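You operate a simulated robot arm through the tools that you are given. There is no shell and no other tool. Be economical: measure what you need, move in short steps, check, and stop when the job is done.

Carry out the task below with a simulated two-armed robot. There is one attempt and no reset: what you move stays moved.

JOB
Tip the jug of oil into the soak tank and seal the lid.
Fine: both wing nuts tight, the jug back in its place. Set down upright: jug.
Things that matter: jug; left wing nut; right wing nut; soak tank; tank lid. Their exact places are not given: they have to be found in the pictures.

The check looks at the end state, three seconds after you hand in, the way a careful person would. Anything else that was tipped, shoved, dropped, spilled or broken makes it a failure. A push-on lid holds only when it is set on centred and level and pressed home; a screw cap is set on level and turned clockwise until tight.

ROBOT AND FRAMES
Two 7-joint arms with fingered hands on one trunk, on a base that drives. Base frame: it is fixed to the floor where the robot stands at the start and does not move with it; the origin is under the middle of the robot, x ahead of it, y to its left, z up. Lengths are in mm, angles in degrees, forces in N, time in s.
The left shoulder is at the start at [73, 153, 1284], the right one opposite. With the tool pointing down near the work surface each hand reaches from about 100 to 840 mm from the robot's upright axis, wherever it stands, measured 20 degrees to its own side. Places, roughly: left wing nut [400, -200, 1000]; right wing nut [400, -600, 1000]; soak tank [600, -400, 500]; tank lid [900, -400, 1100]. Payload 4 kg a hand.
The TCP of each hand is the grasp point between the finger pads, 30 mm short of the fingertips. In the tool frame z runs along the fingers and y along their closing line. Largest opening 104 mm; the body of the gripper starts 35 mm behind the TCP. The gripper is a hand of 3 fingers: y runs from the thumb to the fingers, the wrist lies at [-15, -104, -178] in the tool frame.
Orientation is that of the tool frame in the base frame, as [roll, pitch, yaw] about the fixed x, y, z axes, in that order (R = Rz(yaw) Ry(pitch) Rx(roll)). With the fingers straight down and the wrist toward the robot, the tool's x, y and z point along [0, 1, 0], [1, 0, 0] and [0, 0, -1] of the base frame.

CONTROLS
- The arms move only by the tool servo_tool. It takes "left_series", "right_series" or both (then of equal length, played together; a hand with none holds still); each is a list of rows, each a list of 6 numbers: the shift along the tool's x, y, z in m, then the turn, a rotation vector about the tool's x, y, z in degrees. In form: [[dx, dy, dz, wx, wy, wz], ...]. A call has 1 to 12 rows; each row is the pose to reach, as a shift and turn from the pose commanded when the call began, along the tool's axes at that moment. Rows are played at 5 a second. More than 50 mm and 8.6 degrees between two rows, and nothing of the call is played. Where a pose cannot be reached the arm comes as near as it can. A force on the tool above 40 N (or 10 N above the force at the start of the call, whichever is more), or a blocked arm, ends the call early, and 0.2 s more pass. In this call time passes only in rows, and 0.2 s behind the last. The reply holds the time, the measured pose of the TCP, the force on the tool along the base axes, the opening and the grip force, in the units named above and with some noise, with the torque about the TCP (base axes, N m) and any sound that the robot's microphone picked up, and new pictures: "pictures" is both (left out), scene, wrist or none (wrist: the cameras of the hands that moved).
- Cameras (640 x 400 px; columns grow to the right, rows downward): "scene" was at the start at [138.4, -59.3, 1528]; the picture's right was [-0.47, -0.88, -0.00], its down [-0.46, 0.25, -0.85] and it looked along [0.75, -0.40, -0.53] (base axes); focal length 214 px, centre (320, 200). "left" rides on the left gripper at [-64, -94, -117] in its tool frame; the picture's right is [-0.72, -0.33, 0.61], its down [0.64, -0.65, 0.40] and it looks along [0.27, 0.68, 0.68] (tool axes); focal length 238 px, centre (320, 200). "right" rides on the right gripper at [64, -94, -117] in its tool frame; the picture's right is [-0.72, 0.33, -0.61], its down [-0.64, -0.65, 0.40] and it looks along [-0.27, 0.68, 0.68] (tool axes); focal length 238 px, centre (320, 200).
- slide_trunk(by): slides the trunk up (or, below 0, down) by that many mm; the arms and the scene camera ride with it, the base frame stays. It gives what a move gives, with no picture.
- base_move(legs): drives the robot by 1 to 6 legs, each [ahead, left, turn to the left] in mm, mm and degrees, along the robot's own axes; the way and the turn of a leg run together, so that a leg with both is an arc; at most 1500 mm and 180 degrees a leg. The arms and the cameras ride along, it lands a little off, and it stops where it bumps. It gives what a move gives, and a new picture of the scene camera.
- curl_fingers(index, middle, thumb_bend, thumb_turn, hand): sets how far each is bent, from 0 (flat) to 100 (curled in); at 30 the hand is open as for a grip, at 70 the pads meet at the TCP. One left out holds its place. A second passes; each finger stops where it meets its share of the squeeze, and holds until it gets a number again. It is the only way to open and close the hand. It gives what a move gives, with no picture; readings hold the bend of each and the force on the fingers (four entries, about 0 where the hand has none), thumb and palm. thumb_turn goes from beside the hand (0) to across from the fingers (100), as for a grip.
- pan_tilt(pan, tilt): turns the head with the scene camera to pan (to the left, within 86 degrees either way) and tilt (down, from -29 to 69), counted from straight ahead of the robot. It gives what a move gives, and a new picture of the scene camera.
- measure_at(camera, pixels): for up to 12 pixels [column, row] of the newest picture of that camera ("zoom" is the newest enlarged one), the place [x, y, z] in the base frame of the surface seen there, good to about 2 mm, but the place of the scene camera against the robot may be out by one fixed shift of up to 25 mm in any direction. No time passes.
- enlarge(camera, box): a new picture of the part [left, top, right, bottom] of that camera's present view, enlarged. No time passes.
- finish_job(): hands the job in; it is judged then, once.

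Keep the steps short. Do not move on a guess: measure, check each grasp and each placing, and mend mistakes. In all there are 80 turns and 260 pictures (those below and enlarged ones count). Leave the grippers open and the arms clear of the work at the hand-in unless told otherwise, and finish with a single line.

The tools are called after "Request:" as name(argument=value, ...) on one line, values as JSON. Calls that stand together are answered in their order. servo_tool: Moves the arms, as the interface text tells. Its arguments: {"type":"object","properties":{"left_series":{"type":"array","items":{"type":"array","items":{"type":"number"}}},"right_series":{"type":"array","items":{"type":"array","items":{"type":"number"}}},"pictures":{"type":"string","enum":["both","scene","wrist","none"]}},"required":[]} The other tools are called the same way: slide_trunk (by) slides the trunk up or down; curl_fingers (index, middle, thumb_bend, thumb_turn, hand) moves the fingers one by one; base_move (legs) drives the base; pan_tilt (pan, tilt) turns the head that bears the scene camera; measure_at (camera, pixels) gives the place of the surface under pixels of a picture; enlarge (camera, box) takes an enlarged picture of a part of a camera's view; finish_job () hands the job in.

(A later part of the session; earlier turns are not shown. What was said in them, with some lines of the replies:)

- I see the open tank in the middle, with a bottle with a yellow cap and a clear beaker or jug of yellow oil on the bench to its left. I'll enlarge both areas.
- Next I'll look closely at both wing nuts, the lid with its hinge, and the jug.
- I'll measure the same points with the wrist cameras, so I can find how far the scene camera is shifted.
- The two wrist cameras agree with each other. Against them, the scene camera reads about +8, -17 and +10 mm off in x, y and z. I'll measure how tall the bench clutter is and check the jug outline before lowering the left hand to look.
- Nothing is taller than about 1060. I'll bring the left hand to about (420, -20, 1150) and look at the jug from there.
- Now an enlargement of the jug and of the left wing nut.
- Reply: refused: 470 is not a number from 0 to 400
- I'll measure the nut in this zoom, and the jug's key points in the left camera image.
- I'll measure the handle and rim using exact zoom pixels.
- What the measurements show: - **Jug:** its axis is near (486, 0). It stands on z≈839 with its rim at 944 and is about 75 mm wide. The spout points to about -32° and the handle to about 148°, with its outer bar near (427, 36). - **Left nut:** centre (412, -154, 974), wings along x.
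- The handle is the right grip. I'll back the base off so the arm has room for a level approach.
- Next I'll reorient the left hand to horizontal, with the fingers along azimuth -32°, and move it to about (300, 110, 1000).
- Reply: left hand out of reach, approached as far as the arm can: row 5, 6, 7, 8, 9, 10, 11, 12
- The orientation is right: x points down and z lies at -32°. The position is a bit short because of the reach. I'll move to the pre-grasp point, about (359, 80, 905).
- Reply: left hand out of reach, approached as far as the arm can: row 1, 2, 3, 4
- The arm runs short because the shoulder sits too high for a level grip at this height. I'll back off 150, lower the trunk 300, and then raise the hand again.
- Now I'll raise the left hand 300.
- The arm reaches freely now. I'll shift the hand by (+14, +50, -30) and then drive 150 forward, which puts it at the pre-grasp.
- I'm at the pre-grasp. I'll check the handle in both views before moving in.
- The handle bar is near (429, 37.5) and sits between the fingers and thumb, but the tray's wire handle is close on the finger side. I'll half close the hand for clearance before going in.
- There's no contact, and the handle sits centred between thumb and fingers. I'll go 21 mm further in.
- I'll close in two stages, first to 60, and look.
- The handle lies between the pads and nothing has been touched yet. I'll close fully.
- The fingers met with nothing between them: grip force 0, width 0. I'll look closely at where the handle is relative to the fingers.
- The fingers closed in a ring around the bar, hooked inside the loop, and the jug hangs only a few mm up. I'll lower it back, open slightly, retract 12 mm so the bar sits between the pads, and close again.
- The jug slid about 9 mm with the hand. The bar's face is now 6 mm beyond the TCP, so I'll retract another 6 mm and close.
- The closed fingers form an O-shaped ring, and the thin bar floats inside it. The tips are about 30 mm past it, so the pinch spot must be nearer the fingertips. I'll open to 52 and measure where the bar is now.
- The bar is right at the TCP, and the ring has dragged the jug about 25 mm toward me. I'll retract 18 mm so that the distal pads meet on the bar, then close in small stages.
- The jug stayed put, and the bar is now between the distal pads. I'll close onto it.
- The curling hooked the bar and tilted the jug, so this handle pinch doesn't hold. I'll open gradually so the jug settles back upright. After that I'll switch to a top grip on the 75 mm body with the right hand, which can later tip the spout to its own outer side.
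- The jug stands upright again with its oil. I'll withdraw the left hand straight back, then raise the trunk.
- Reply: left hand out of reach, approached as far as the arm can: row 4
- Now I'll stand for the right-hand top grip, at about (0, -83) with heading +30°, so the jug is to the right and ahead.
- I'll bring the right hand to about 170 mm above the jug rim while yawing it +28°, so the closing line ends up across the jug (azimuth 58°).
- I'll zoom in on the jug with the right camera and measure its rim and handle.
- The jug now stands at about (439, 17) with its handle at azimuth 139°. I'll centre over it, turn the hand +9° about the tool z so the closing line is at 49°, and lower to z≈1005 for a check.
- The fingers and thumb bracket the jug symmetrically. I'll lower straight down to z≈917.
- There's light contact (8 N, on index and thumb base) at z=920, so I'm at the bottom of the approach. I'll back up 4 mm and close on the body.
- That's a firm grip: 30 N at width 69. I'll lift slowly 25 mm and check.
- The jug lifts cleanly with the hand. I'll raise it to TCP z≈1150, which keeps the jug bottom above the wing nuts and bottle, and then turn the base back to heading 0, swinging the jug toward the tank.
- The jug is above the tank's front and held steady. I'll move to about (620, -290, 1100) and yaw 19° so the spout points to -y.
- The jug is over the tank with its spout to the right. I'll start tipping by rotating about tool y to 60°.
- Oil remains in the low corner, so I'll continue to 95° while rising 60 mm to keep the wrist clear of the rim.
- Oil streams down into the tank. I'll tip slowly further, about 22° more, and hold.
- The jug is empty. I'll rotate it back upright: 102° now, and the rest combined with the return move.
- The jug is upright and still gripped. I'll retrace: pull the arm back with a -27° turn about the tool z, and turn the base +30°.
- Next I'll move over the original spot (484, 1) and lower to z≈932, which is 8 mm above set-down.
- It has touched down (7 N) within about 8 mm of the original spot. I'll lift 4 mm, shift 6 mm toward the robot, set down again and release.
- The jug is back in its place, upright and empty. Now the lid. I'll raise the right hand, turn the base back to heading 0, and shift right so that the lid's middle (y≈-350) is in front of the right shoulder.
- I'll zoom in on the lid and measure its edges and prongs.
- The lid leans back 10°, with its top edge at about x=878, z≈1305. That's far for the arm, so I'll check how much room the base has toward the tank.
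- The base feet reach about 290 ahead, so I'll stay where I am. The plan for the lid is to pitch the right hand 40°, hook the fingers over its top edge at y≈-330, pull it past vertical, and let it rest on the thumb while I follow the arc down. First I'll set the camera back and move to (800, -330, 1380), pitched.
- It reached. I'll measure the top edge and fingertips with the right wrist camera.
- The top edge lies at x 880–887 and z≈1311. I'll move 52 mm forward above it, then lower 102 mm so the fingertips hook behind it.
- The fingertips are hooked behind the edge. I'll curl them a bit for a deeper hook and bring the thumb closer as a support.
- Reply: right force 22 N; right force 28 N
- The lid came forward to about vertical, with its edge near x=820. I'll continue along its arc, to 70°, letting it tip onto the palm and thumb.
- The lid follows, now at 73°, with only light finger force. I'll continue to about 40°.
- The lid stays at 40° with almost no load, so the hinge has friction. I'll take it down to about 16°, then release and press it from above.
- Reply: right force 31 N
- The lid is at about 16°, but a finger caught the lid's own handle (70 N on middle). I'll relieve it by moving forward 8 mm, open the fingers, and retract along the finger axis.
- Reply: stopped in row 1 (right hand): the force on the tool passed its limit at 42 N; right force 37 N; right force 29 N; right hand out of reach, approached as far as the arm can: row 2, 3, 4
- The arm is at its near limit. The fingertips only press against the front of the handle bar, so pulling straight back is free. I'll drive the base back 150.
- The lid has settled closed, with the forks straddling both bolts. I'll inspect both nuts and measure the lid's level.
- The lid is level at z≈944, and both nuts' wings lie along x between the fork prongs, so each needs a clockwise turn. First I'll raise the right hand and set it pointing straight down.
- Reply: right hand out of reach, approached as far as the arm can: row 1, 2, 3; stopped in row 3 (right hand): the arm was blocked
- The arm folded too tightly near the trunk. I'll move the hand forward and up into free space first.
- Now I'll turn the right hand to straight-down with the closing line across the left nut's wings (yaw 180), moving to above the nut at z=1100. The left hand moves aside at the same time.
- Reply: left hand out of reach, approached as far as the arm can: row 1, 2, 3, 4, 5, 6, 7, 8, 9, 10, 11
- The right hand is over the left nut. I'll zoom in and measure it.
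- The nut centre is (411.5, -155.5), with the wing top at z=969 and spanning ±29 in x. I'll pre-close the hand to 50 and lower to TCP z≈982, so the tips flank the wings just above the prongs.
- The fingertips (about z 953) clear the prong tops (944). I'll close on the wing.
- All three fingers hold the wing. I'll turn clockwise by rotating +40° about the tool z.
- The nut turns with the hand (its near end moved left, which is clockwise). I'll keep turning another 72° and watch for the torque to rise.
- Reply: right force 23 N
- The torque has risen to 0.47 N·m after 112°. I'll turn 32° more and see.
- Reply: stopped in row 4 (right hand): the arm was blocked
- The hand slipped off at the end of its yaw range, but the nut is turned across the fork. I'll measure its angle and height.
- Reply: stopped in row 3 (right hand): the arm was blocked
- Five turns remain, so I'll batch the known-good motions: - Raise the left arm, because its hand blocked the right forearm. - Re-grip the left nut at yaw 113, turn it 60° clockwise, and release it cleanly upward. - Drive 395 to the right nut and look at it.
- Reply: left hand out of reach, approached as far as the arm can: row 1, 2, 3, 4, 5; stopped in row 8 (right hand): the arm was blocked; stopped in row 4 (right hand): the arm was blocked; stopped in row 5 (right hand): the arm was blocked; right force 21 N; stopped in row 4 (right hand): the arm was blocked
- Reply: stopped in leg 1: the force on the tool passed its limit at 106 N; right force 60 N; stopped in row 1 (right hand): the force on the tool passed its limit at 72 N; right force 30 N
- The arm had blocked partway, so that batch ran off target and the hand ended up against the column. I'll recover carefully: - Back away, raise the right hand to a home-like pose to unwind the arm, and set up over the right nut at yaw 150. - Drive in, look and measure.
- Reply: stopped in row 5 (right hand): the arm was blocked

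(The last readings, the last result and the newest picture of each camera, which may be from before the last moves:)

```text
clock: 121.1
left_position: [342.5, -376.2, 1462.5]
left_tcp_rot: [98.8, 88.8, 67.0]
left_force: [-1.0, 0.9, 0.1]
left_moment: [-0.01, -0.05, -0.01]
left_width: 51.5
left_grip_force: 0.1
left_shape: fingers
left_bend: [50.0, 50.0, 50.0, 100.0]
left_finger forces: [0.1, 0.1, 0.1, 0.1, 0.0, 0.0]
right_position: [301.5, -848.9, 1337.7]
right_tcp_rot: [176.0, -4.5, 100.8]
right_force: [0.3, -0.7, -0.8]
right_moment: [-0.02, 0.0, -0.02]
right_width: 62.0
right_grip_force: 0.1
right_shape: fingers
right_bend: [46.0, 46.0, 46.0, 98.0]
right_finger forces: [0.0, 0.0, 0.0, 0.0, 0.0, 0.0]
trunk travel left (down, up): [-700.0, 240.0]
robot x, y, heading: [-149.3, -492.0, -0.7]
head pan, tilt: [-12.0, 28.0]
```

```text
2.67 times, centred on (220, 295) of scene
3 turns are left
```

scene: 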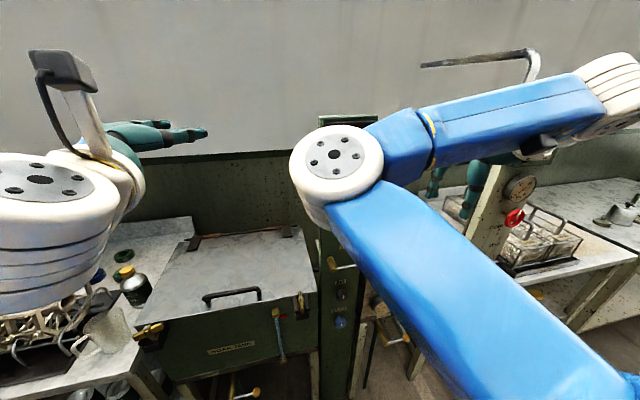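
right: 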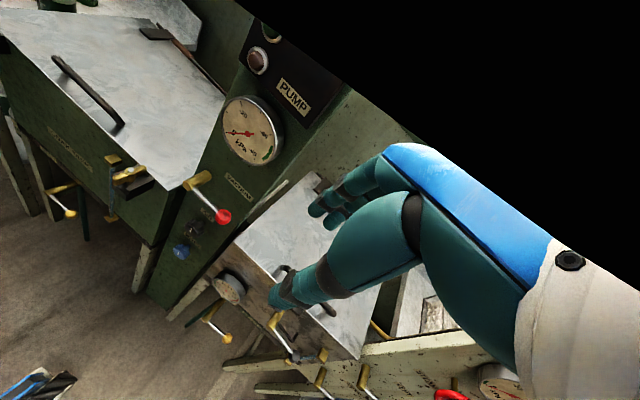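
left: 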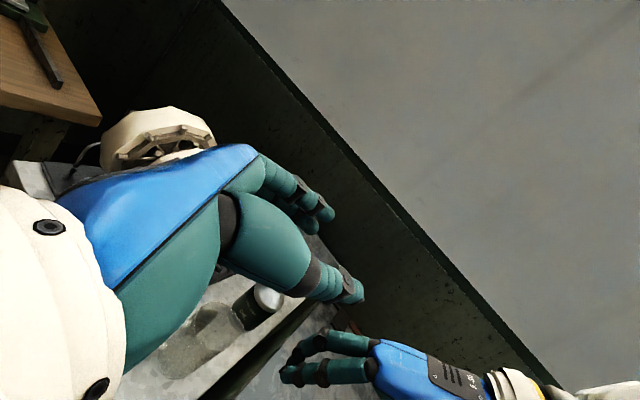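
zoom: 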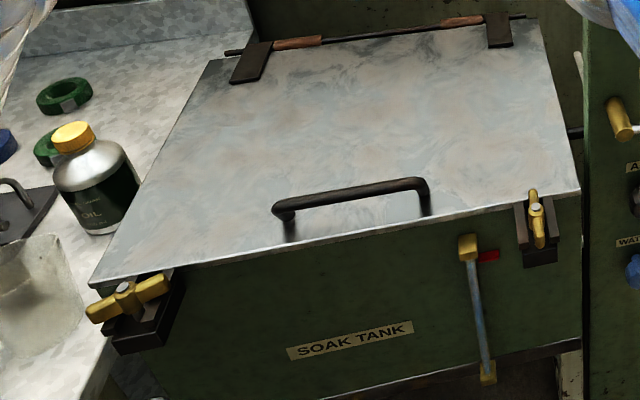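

Arm moves keep blocking, so I'll use the base and trunk instead. With the right hand closed to a point, I'll drive it to the lid side of the right nut's far wing (438, -499), lower it with the trunk, and push the wing end toward -y by driving right, which turns the nut clockwise under force limits. Then I'll lift and look.

Request:
curl_fingers(hand="right", index=70, middle=70, thumb_bend=70)

Request:
base_move(legs=[[0, 350, 0], [137, 0, 0]])

Request:
slide_trunk(by=-300)

Request:
slide_trunk(by=-58)

Request:
servo_tool(right_series=[[0, 0, 0, 0, 0, 0]], pictures="both")

Request:
base_move(legs=[[0, -45, 0]])

Request:
base_move(legs=[[0, -45, 0]])

Request:
slide_trunk(by=80)

Request:
servo_tool(right_series=[[0, 0, 0, 0, 0, 0]], pictures="both")

Request:
enlarge(camera="scene", box=[240, 180, 480, 350])

Request:
enlarge(camera="right", box=[180, 180, 380, 320])

Request:
measure_at(camera="right", pixels=[[230, 230], [245, 245], [260, 260], [275, 275], [290, 290], [230, 260], [250, 280], [270, 300], [260, 230], [280, 250], [300, 270], [240, 300]])

```text
clock: 122.1
left_position: [339.1, -362.8, 1463.9]
left_tcp_rot: [74.8, 89.2, 43.0]
left_force: [0.2, 0.1, 1.1]
left_moment: [-0.04, -0.01, -0.05]
left_width: 51.9
left_grip_force: 0.0
left_shape: fingers
left_bend: [50.0, 50.0, 50.0, 100.0]
left_finger forces: [0.1, 0.0, 0.0, 0.0, 0.1, 0.1]
right_position: [300.6, -835.0, 1342.7]
right_tcp_rot: [175.8, -3.6, 101.2]
right_force: [-0.9, 0.0, -0.2]
right_moment: [-0.03, 0.01, -0.01]
right_width: 1.6
right_grip_force: 0.1
right_shape: fingers
right_bend: [70.0, 70.0, 70.0, 98.0]
right_finger forces: [0.0, 0.0, 0.0, 0.2, 0.0, 0.0]
trunk travel left (down, up): [-700.0, 240.0]
robot x, y, heading: [-152.8, -492.9, -0.9]
head pan, tilt: [-12.0, 28.0]
```

```text
clock: 125.4
left_position: [472.1, -38.7, 1467.7]
left_tcp_rot: [97.5, 87.9, 65.4]
left_force: [0.8, -0.7, 0.1]
left_moment: [0.01, 0.03, 0.07]
left_width: 51.9
left_grip_force: 0.1
left_shape: fingers
left_bend: [50.0, 50.0, 50.0, 100.0]
left_finger forces: [0.0, 0.0, 0.1, 0.0, 0.0, 0.0]
right_position: [432.6, -507.9, 1337.4]
right_tcp_rot: [175.5, -4.7, 100.8]
right_force: [-0.8, 0.2, -0.3]
right_moment: [0.02, -0.02, -0.02]
right_width: 1.5
right_grip_force: 0.0
right_shape: fingers
right_bend: [70.0, 70.0, 70.0, 98.0]
right_finger forces: [0.1, 0.0, 0.1, 0.1, 0.1, 0.1]
trunk travel left (down, up): [-700.0, 240.0]
robot x, y, heading: [-11.4, -138.7, -0.6]
head pan, tilt: [-12.0, 28.0]
```

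scene: 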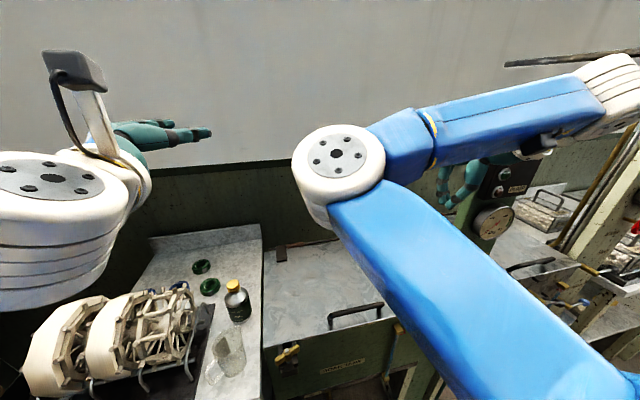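

```text
clock: 128.4
left_position: [477.8, -22.6, 1165.5]
left_tcp_rot: [92.7, 88.6, 60.6]
left_force: [0.1, -0.1, -0.3]
left_moment: [-0.01, 0.0, -0.02]
left_width: 51.9
left_grip_force: 0.0
left_shape: fingers
left_bend: [50.0, 50.0, 50.0, 100.0]
left_finger forces: [0.0, 0.1, 0.0, 0.1, 0.1, 0.1]
right_position: [437.7, -492.3, 1039.9]
right_tcp_rot: [175.8, -4.2, 100.8]
right_force: [0.2, 0.2, -0.2]
right_moment: [-0.01, 0.01, 0.02]
right_width: 1.2
right_grip_force: 0.0
right_shape: fingers
right_bend: [70.0, 70.0, 70.0, 98.0]
right_finger forces: [0.0, 0.1, 0.0, 0.0, 0.0, 0.0]
trunk travel left (down, up): [-400.0, 540.0]
robot x, y, heading: [-12.2, -137.1, -1.0]
head pan, tilt: [-12.0, 28.0]
```

```text
clock: 129.3
left_position: [478.4, -22.6, 1106.1]
left_tcp_rot: [95.7, 88.5, 63.6]
left_force: [-0.6, -0.3, 0.1]
left_moment: [-0.01, 0.01, 0.01]
left_width: 51.8
left_grip_force: 0.0
left_shape: fingers
left_bend: [50.0, 50.0, 50.0, 100.0]
left_finger forces: [0.0, 0.0, 0.0, 0.1, 0.0, 0.0]
right_position: [436.2, -492.0, 983.2]
right_tcp_rot: [175.8, -4.2, 100.8]
right_force: [-0.5, 0.6, -0.3]
right_moment: [0.03, 0.0, -0.03]
right_width: 1.4
right_grip_force: 0.0
right_shape: fingers
right_bend: [70.0, 70.0, 70.0, 98.0]
right_finger forces: [0.0, 0.0, 0.0, 0.0, 0.0, 0.0]
trunk travel left (down, up): [-342.0, 598.0]
robot x, y, heading: [-8.5, -135.0, -0.7]
head pan, tilt: [-12.0, 28.0]
```

```text
clock: 129.7
left_position: [479.1, -21.8, 1106.6]
left_tcp_rot: [92.5, 88.7, 60.5]
left_force: [0.1, -0.7, 0.5]
left_moment: [0.0, 0.03, 0.01]
left_width: 51.7
left_grip_force: 0.1
left_shape: fingers
left_bend: [50.0, 50.0, 50.0, 100.0]
left_finger forces: [0.1, 0.1, 0.0, 0.0, 0.0, 0.0]
right_position: [437.0, -492.2, 982.8]
right_tcp_rot: [175.8, -4.2, 100.8]
right_force: [0.7, 0.5, -1.1]
right_moment: [0.04, 0.0, 0.01]
right_width: 1.5
right_grip_force: 0.1
right_shape: fingers
right_bend: [70.0, 70.0, 70.0, 98.0]
right_finger forces: [0.0, 0.0, 0.1, 0.1, 0.1, 0.1]
trunk travel left (down, up): [-342.0, 598.0]
robot x, y, heading: [-13.1, -132.4, -0.8]
head pan, tilt: [-12.0, 28.0]
```

scene: 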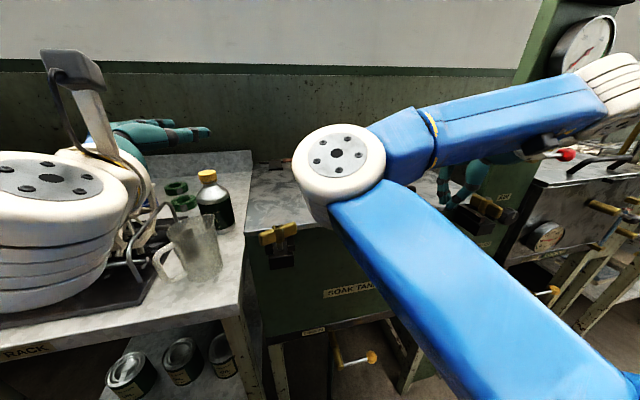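
right: 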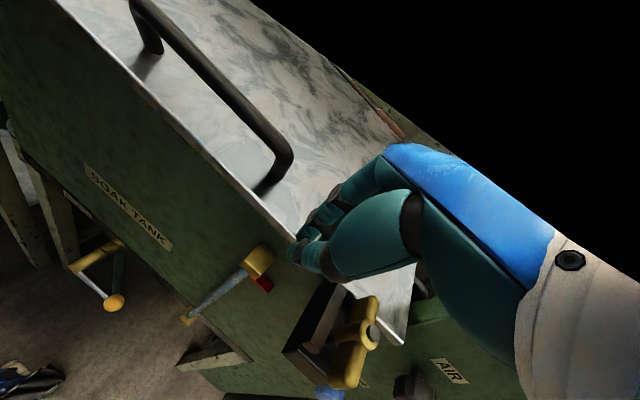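

```text
clock: 130.6
left_position: [479.7, -45.1, 1103.2]
left_tcp_rot: [52.5, 89.5, 20.4]
left_force: [-0.5, 0.9, 0.3]
left_moment: [0.03, -0.02, -0.08]
left_width: 51.6
left_grip_force: 0.0
left_shape: fingers
left_bend: [50.0, 50.0, 50.0, 100.0]
left_finger forces: [0.0, 0.1, 0.1, 0.1, 0.0, 0.1]
right_position: [438.1, -516.3, 987.8]
right_tcp_rot: [176.1, -3.0, 101.1]
right_force: [0.4, 1.5, 0.5]
right_moment: [-0.06, 0.03, -0.04]
right_width: 0.7
right_grip_force: 0.0
right_shape: fingers
right_bend: [70.0, 70.0, 70.0, 97.0]
right_finger forces: [0.0, 0.1, 0.0, 0.0, 0.1, 0.1]
trunk travel left (down, up): [-342.0, 598.0]
robot x, y, heading: [-11.4, -176.7, -0.9]
head pan, tilt: [-12.0, 28.0]
```

scene: 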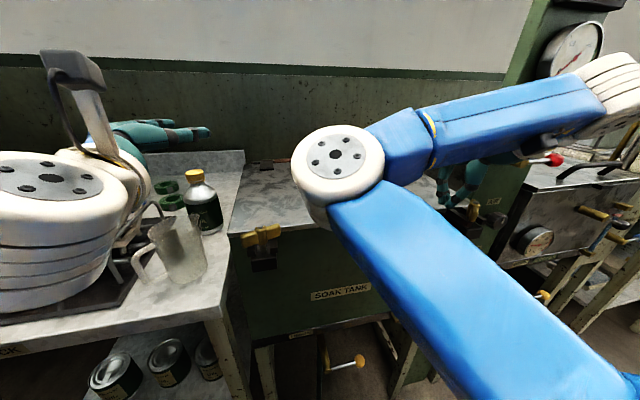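

```text
clock: 131.5
left_position: [480.3, -104.6, 1104.6]
left_tcp_rot: [98.4, 88.8, 66.3]
left_force: [0.5, 0.5, -0.2]
left_moment: [0.0, 0.04, -0.02]
left_width: 51.7
left_grip_force: 0.1
left_shape: fingers
left_bend: [50.0, 50.0, 50.0, 100.0]
left_finger forces: [0.1, 0.1, 0.0, 0.1, 0.0, 0.0]
right_position: [437.6, -574.7, 981.3]
right_tcp_rot: [176.2, -3.5, 101.0]
right_force: [2.7, -22.1, -7.8]
right_moment: [-0.24, -0.16, 0.42]
right_width: 18.0
right_grip_force: 10.4
right_shape: fingers
right_bend: [70.0, 70.0, 61.0, 100.0]
right_finger forces: [0.1, 0.0, 0.0, 0.0, 21.9, 0.0]
trunk travel left (down, up): [-342.0, 598.0]
robot x, y, heading: [-13.9, -223.3, -1.0]
head pan, tilt: [-12.0, 28.0]
```

scene: 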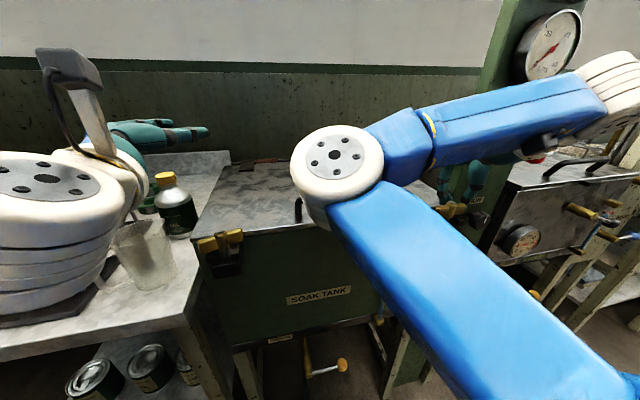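

```text
clock: 132.7
left_position: [475.9, -106.5, 1186.8]
left_tcp_rot: [86.3, 88.6, 54.2]
left_force: [0.0, 0.3, -0.9]
left_moment: [-0.02, 0.01, -0.01]
left_width: 51.8
left_grip_force: 0.0
left_shape: fingers
left_bend: [50.0, 50.0, 50.0, 100.0]
left_finger forces: [0.0, 0.0, 0.0, 0.0, 0.0, 0.1]
right_position: [433.4, -577.1, 1062.3]
right_tcp_rot: [176.0, -3.7, 100.9]
right_force: [-0.1, 0.7, -0.6]
right_moment: [0.02, 0.03, 0.0]
right_width: 1.5
right_grip_force: 0.1
right_shape: fingers
right_bend: [70.0, 70.0, 70.0, 98.0]
right_finger forces: [0.0, 0.0, 0.0, 0.0, 0.0, 0.0]
trunk travel left (down, up): [-422.0, 518.0]
robot x, y, heading: [-10.2, -221.6, -1.1]
head pan, tilt: [-12.0, 28.0]
```

```text
clock: 133.1
left_position: [475.6, -105.4, 1188.2]
left_tcp_rot: [86.3, 88.7, 54.2]
left_force: [1.0, 0.5, 0.6]
left_moment: [-0.04, 0.01, 0.0]
left_width: 51.7
left_grip_force: 0.1
left_shape: fingers
left_bend: [50.0, 50.0, 50.0, 100.0]
left_finger forces: [0.0, 0.0, 0.0, 0.1, 0.0, 0.0]
right_position: [433.1, -577.5, 1063.9]
right_tcp_rot: [175.9, -3.4, 100.9]
right_force: [-0.3, -0.5, -0.2]
right_moment: [-0.02, 0.01, 0.01]
right_width: 1.2
right_grip_force: 0.0
right_shape: fingers
right_bend: [70.0, 70.0, 70.0, 98.0]
right_finger forces: [0.0, 0.0, 0.1, 0.0, 0.0, 0.0]
trunk travel left (down, up): [-422.0, 518.0]
robot x, y, heading: [-12.2, -219.1, -1.0]
head pan, tilt: [-12.0, 28.0]
```

scene: 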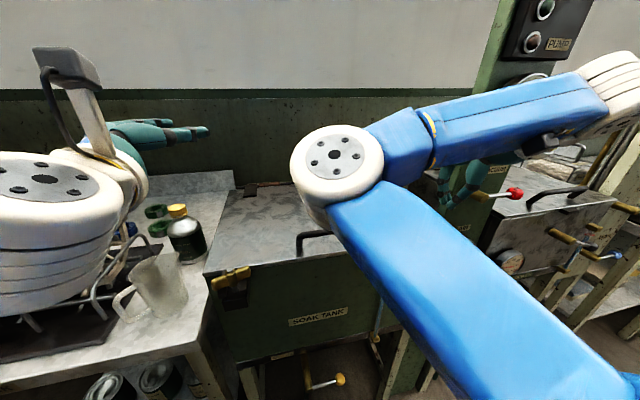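
right: 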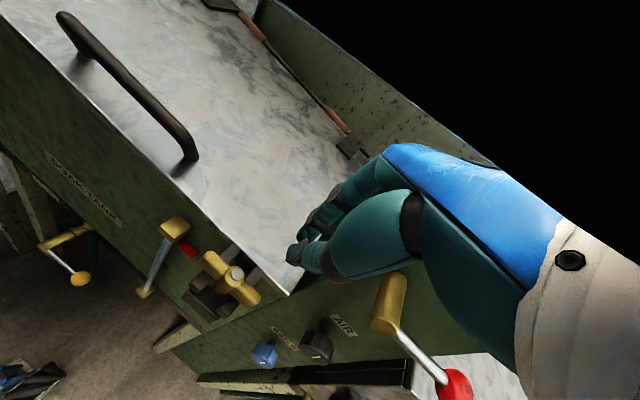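

```text
2.35 times, centred on (360, 265) of scene
```

zoom: 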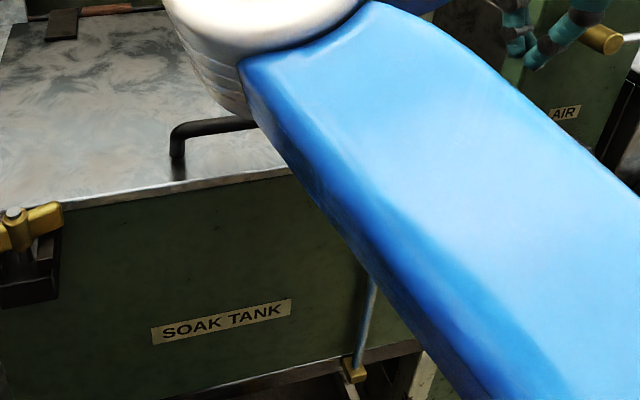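

```text
2.86 times, centred on (280, 250) of right
```

zoom: 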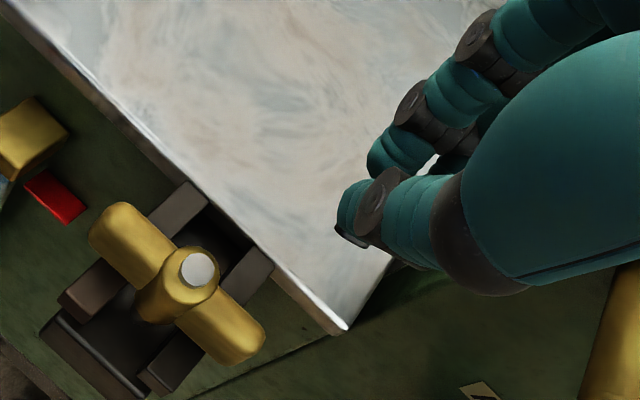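

```text
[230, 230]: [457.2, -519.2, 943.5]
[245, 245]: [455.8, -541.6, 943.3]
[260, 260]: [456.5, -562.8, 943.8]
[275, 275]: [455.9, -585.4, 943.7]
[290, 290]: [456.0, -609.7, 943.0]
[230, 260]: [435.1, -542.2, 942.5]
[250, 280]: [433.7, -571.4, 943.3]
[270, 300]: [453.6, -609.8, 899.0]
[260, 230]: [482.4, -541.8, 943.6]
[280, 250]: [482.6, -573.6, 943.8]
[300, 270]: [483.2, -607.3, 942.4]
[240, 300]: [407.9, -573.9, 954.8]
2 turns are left
```

Both nuts now stand crosswise over the forks, and the lid is level at 943–944. In this last working turn I'll firm up each nut by pushing its -y wing end further clockwise, toward -x, under the force limits. Then I'll lift, back away, open both hands and look.

Request:
base_move(legs=[[14, -12, 0]])

Request:
slide_trunk(by=-82)

Request:
base_move(legs=[[-40, 0, 0]])

Request:
slide_trunk(by=82)

Request:
base_move(legs=[[0, 400, 0], [50, 0, 0]])

Request:
slide_trunk(by=-82)

Request:
base_move(legs=[[-80, 0, 0]])

Request:
slide_trunk(by=200)

Request:
base_move(legs=[[-300, 0, 0]])

Request:
curl_fingers(hand="right", index=30, middle=30, thumb_bend=30)

Request:
curl_fingers(hand="left", index=30, middle=30, thumb_bend=30)

Request:
pan_tilt(pan=-35, tilt=25)

```text
clock: 133.9
left_position: [485.3, -115.4, 1189.0]
left_tcp_rot: [73.8, 88.8, 41.7]
left_force: [-1.1, 0.6, -0.4]
left_moment: [0.0, 0.01, 0.01]
left_width: 51.8
left_grip_force: 0.0
left_shape: fingers
left_bend: [50.0, 50.0, 50.0, 100.0]
left_finger forces: [0.0, 0.0, 0.0, 0.1, 0.0, 0.0]
right_position: [445.8, -586.0, 1065.6]
right_tcp_rot: [175.7, -3.3, 100.9]
right_force: [0.1, 0.6, 0.3]
right_moment: [-0.05, -0.02, 0.0]
right_width: 1.2
right_grip_force: 0.0
right_shape: fingers
right_bend: [70.0, 70.0, 70.0, 98.0]
right_finger forces: [0.0, 0.0, 0.0, 0.0, 0.0, 0.0]
trunk travel left (down, up): [-422.0, 518.0]
robot x, y, heading: [2.6, -232.3, -0.7]
head pan, tilt: [-12.0, 28.0]
```

scene: 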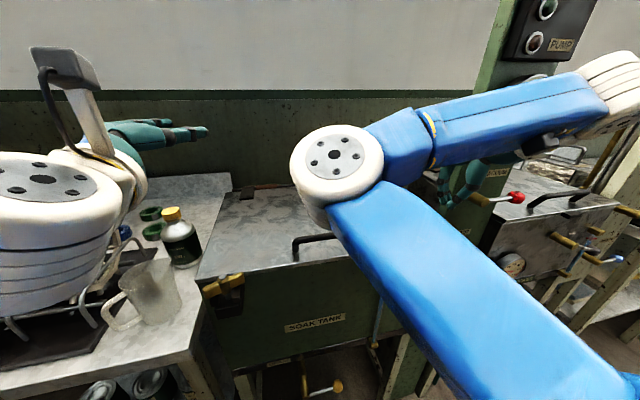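

```text
clock: 135.1
left_position: [487.5, -118.3, 1106.2]
left_tcp_rot: [85.0, 88.7, 52.9]
left_force: [-0.9, -0.8, -0.7]
left_moment: [0.03, 0.01, 0.02]
left_width: 51.8
left_grip_force: 0.0
left_shape: fingers
left_bend: [50.0, 50.0, 50.0, 100.0]
left_finger forces: [0.1, 0.0, 0.1, 0.0, 0.0, 0.0]
right_position: [447.0, -589.0, 982.0]
right_tcp_rot: [175.9, -3.5, 100.8]
right_force: [-0.6, -0.2, 0.6]
right_moment: [0.01, 0.0, 0.01]
right_width: 1.6
right_grip_force: 0.0
right_shape: fingers
right_bend: [70.0, 70.0, 70.0, 98.0]
right_finger forces: [0.0, 0.0, 0.1, 0.0, 0.0, 0.1]
trunk travel left (down, up): [-340.0, 600.0]
robot x, y, heading: [-2.4, -233.3, -0.9]
head pan, tilt: [-12.0, 28.0]
```

```text
clock: 136.1
left_position: [447.7, -114.6, 1107.1]
left_tcp_rot: [78.9, 88.8, 46.9]
left_force: [-0.7, 0.2, -0.3]
left_moment: [0.0, 0.01, 0.01]
left_width: 51.7
left_grip_force: 0.0
left_shape: fingers
left_bend: [50.0, 50.0, 50.0, 100.0]
left_finger forces: [0.1, 0.0, 0.1, 0.0, 0.0, 0.0]
right_position: [412.6, -586.3, 984.8]
right_tcp_rot: [175.2, -2.7, 101.4]
right_force: [21.0, 1.9, 8.2]
right_moment: [0.07, -0.45, -0.11]
right_width: 0.0
right_grip_force: 17.5
right_shape: fingers
right_bend: [61.0, 70.0, 80.0, 100.0]
right_finger forces: [0.0, 0.1, 0.0, 0.0, 35.7, 0.0]
trunk travel left (down, up): [-340.0, 600.0]
robot x, y, heading: [-36.3, -230.5, -0.7]
head pan, tilt: [-12.0, 28.0]
stopped in leg 1: the force on the tool passed its limit at 46 N (the readings are from after the stop); the commanded pose is now the measured one
```

scene: 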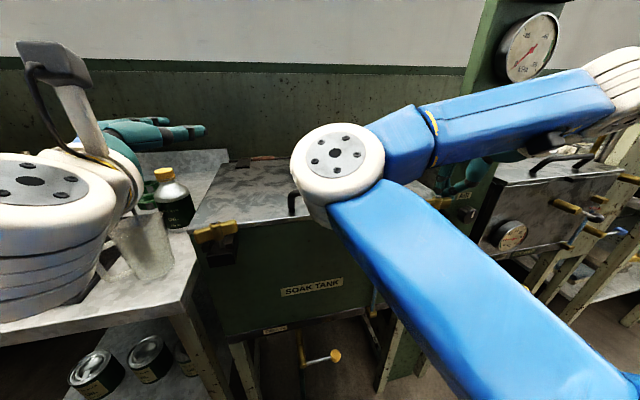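

```text
clock: 137.3
left_position: [445.2, -116.6, 1189.7]
left_tcp_rot: [77.3, 88.6, 45.4]
left_force: [-0.1, 0.2, 0.9]
left_moment: [0.02, 0.05, -0.02]
left_width: 51.7
left_grip_force: 0.1
left_shape: fingers
left_bend: [50.0, 50.0, 50.0, 100.0]
left_finger forces: [0.0, 0.0, 0.0, 0.0, 0.0, 0.0]
right_position: [408.2, -587.3, 1065.9]
right_tcp_rot: [175.2, -3.0, 101.2]
right_force: [-0.1, 0.3, 0.1]
right_moment: [0.01, -0.03, -0.04]
right_width: 0.8
right_grip_force: 0.0
right_shape: fingers
right_bend: [70.0, 70.0, 70.0, 98.0]
right_finger forces: [0.0, 0.0, 0.0, 0.0, 0.0, 0.0]
trunk travel left (down, up): [-422.0, 518.0]
robot x, y, heading: [-41.0, -232.5, -0.9]
head pan, tilt: [-12.0, 28.0]
```

```text
clock: 140.3
left_position: [496.1, 283.9, 1190.7]
left_tcp_rot: [71.1, 88.4, 39.4]
left_force: [0.0, 0.1, -0.5]
left_moment: [0.02, 0.0, 0.01]
left_width: 51.6
left_grip_force: 0.0
left_shape: fingers
left_bend: [50.0, 50.0, 50.0, 100.0]
left_finger forces: [0.0, 0.1, 0.0, 0.0, 0.0, 0.0]
right_position: [461.7, -186.7, 1068.9]
right_tcp_rot: [174.9, -2.9, 101.5]
right_force: [-0.3, 0.6, 0.6]
right_moment: [-0.01, 0.01, -0.01]
right_width: 0.6
right_grip_force: 0.1
right_shape: fingers
right_bend: [70.0, 70.0, 70.0, 98.0]
right_finger forces: [0.0, 0.0, 0.0, 0.0, 0.0, 0.0]
trunk travel left (down, up): [-422.0, 518.0]
robot x, y, heading: [19.6, 168.1, -0.5]
head pan, tilt: [-12.0, 28.0]
```

scene: 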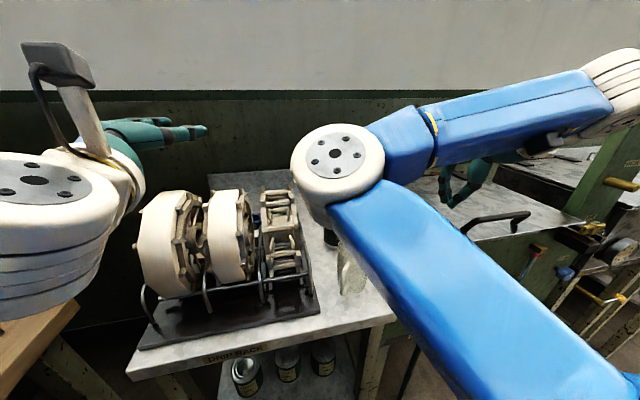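

```text
clock: 141.5
left_position: [499.2, 282.7, 1107.9]
left_tcp_rot: [74.2, 88.6, 42.5]
left_force: [0.2, -0.7, -0.4]
left_moment: [-0.01, -0.01, 0.03]
left_width: 51.8
left_grip_force: 0.1
left_shape: fingers
left_bend: [50.0, 50.0, 50.0, 100.0]
left_finger forces: [0.0, 0.0, 0.1, 0.0, 0.1, 0.0]
right_position: [463.9, -189.6, 985.5]
right_tcp_rot: [175.2, -3.0, 101.4]
right_force: [-0.1, -0.7, -0.5]
right_moment: [0.01, 0.01, -0.02]
right_width: 0.6
right_grip_force: 0.0
right_shape: fingers
right_bend: [70.0, 70.0, 70.0, 98.0]
right_finger forces: [0.0, 0.0, 0.1, 0.0, 0.1, 0.1]
trunk travel left (down, up): [-340.0, 600.0]
robot x, y, heading: [15.3, 164.2, -0.5]
head pan, tilt: [-12.0, 28.0]
```

```text
clock: 142.5
left_position: [420.5, 283.4, 1107.7]
left_tcp_rot: [79.4, 88.6, 47.7]
left_force: [-0.7, 0.4, 0.6]
left_moment: [0.02, 0.01, 0.03]
left_width: 51.8
left_grip_force: 0.1
left_shape: fingers
left_bend: [50.0, 50.0, 50.0, 100.0]
left_finger forces: [0.0, 0.0, 0.0, 0.0, 0.0, 0.0]
right_position: [388.0, -188.1, 982.6]
right_tcp_rot: [175.3, -3.1, 101.4]
right_force: [16.8, -4.7, -2.0]
right_moment: [-0.13, -0.24, -0.43]
right_width: 31.4
right_grip_force: 8.9
right_shape: fingers
right_bend: [46.0, 70.0, 70.0, 98.0]
right_finger forces: [17.4, 0.3, 0.0, 0.1, 0.0, 0.1]
trunk travel left (down, up): [-340.0, 600.0]
robot x, y, heading: [-61.2, 163.0, -0.5]
head pan, tilt: [-12.0, 28.0]
```

scene: 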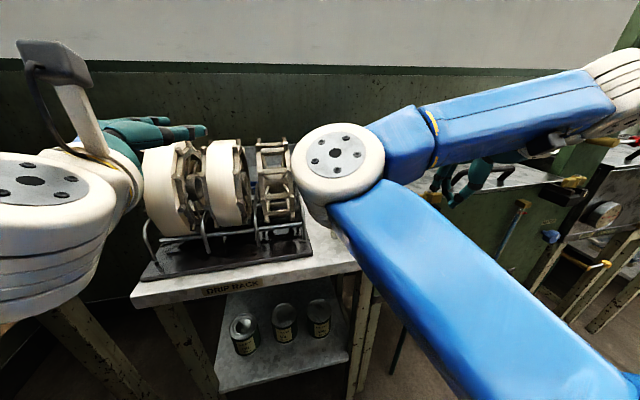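

```text
clock: 144.7
left_position: [417.7, 282.9, 1308.4]
left_tcp_rot: [71.2, 88.5, 39.4]
left_force: [-0.5, -0.6, 0.0]
left_moment: [-0.02, 0.02, -0.03]
left_width: 51.6
left_grip_force: 0.1
left_shape: fingers
left_bend: [50.0, 50.0, 50.0, 100.0]
left_finger forces: [0.1, 0.0, 0.1, 0.0, 0.1, 0.0]
right_position: [385.0, -187.5, 1184.1]
right_tcp_rot: [175.2, -3.0, 101.4]
right_force: [0.1, -0.8, 0.8]
right_moment: [0.0, 0.03, 0.01]
right_width: 12.5
right_grip_force: 0.1
right_shape: fingers
right_bend: [61.0, 70.0, 70.0, 98.0]
right_finger forces: [0.0, 0.1, 0.1, 0.1, 0.0, 0.0]
trunk travel left (down, up): [-540.0, 400.0]
robot x, y, heading: [-60.4, 166.6, -0.7]
head pan, tilt: [-12.0, 28.0]
```

```text
clock: 146.7
left_position: [119.3, 284.5, 1308.2]
left_tcp_rot: [75.1, 88.6, 43.2]
left_force: [0.1, -0.1, -0.3]
left_moment: [0.02, 0.0, 0.02]
left_width: 51.8
left_grip_force: 0.1
left_shape: fingers
left_bend: [50.0, 50.0, 50.0, 100.0]
left_finger forces: [0.0, 0.0, 0.1, 0.0, 0.0, 0.1]
right_position: [84.4, -185.5, 1184.3]
right_tcp_rot: [175.3, -3.0, 101.2]
right_force: [-0.3, 0.6, -0.1]
right_moment: [0.0, 0.02, 0.03]
right_width: 12.3
right_grip_force: 0.1
right_shape: fingers
right_bend: [61.0, 70.0, 70.0, 98.0]
right_finger forces: [0.1, 0.0, 0.0, 0.0, 0.0, 0.0]
trunk travel left (down, up): [-540.0, 400.0]
robot x, y, heading: [-360.3, 167.2, -0.7]
head pan, tilt: [-12.0, 28.0]
```

scene: 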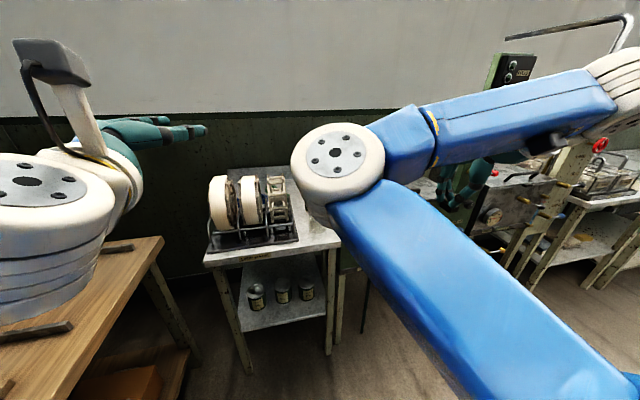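

```text
clock: 147.7
left_position: [115.9, 286.0, 1310.5]
left_tcp_rot: [73.6, 88.4, 41.7]
left_force: [-0.8, 0.1, 1.4]
left_moment: [0.02, -0.02, 0.01]
left_width: 51.9
left_grip_force: 0.0
left_shape: fingers
left_bend: [50.0, 50.0, 50.0, 100.0]
left_finger forces: [0.1, 0.0, 0.0, 0.0, 0.1, 0.1]
right_position: [80.8, -186.8, 1185.1]
right_tcp_rot: [175.1, -3.0, 101.3]
right_force: [-0.2, 0.0, -0.6]
right_moment: [0.0, 0.02, 0.0]
right_width: 102.8
right_grip_force: 0.0
right_shape: fingers
right_bend: [30.0, 30.0, 30.0, 98.0]
right_finger forces: [0.0, 0.1, 0.1, 0.1, 0.0, 0.0]
trunk travel left (down, up): [-540.0, 400.0]
robot x, y, heading: [-365.0, 168.1, -1.1]
head pan, tilt: [-12.0, 28.0]
```

```text
clock: 148.7
left_position: [114.6, 285.9, 1309.5]
left_tcp_rot: [69.7, 88.4, 37.8]
left_force: [0.3, 0.0, 0.5]
left_moment: [-0.02, 0.0, 0.0]
left_width: 102.9
left_grip_force: 0.1
left_shape: fingers
left_bend: [30.0, 30.0, 30.0, 98.0]
left_finger forces: [0.0, 0.1, 0.0, 0.1, 0.0, 0.0]
right_position: [80.3, -186.5, 1185.7]
right_tcp_rot: [175.1, -3.0, 101.3]
right_force: [-0.8, -0.4, -0.1]
right_moment: [0.02, 0.02, 0.01]
right_width: 102.7
right_grip_force: 0.0
right_shape: fingers
right_bend: [30.0, 30.0, 30.0, 98.0]
right_finger forces: [0.0, 0.1, 0.0, 0.0, 0.0, 0.1]
trunk travel left (down, up): [-540.0, 400.0]
robot x, y, heading: [-361.9, 171.2, -0.9]
head pan, tilt: [-12.0, 28.0]
```

```text
clock: 149.6
left_position: [115.0, 285.3, 1309.1]
left_tcp_rot: [68.4, 88.5, 36.6]
left_force: [0.0, -0.1, -0.3]
left_moment: [0.0, 0.0, -0.02]
left_width: 102.9
left_grip_force: 0.0
left_shape: fingers
left_bend: [30.0, 30.0, 30.0, 98.0]
left_finger forces: [0.0, 0.0, 0.0, 0.0, 0.0, 0.0]
right_position: [81.0, -186.4, 1184.6]
right_tcp_rot: [175.1, -3.0, 101.2]
right_force: [0.6, 0.0, 0.4]
right_moment: [0.02, 0.01, -0.02]
right_width: 102.8
right_grip_force: 0.0
right_shape: fingers
right_bend: [30.0, 30.0, 30.0, 98.0]
right_finger forces: [0.0, 0.0, 0.1, 0.0, 0.0, 0.0]
trunk travel left (down, up): [-540.0, 400.0]
robot x, y, heading: [-361.7, 168.3, -0.6]
head pan, tilt: [-35.0, 25.0]
1 turns are left
```

scene: 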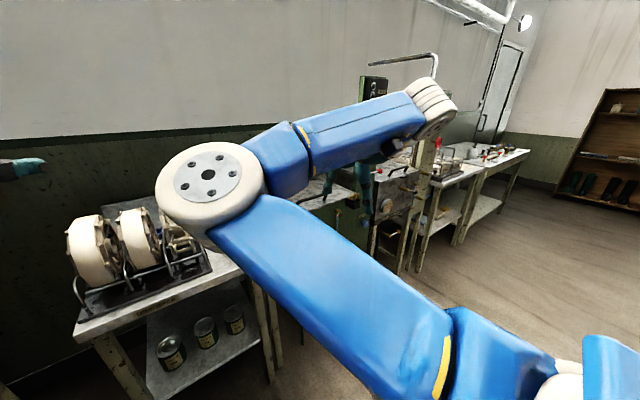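

Both nuts resisted the final pushes: the right one stopped the base at 46 N, and the left one pushed back with about 17 N. Both hands are open and clear of the work. This is my last turn, so I'm handing the job in.

Request:
finish_job()

```text
The job is handed in.
```

I handed the job in with the oil poured into the tank, the jug back within about 8 mm of its spot and upright, and the lid closed; both wing nuts are turned crosswise over the forks, but I couldn't confirm they are fully tight, and my right hand pressed hard (106 N) against the control column beside the tank, with no damage visible.
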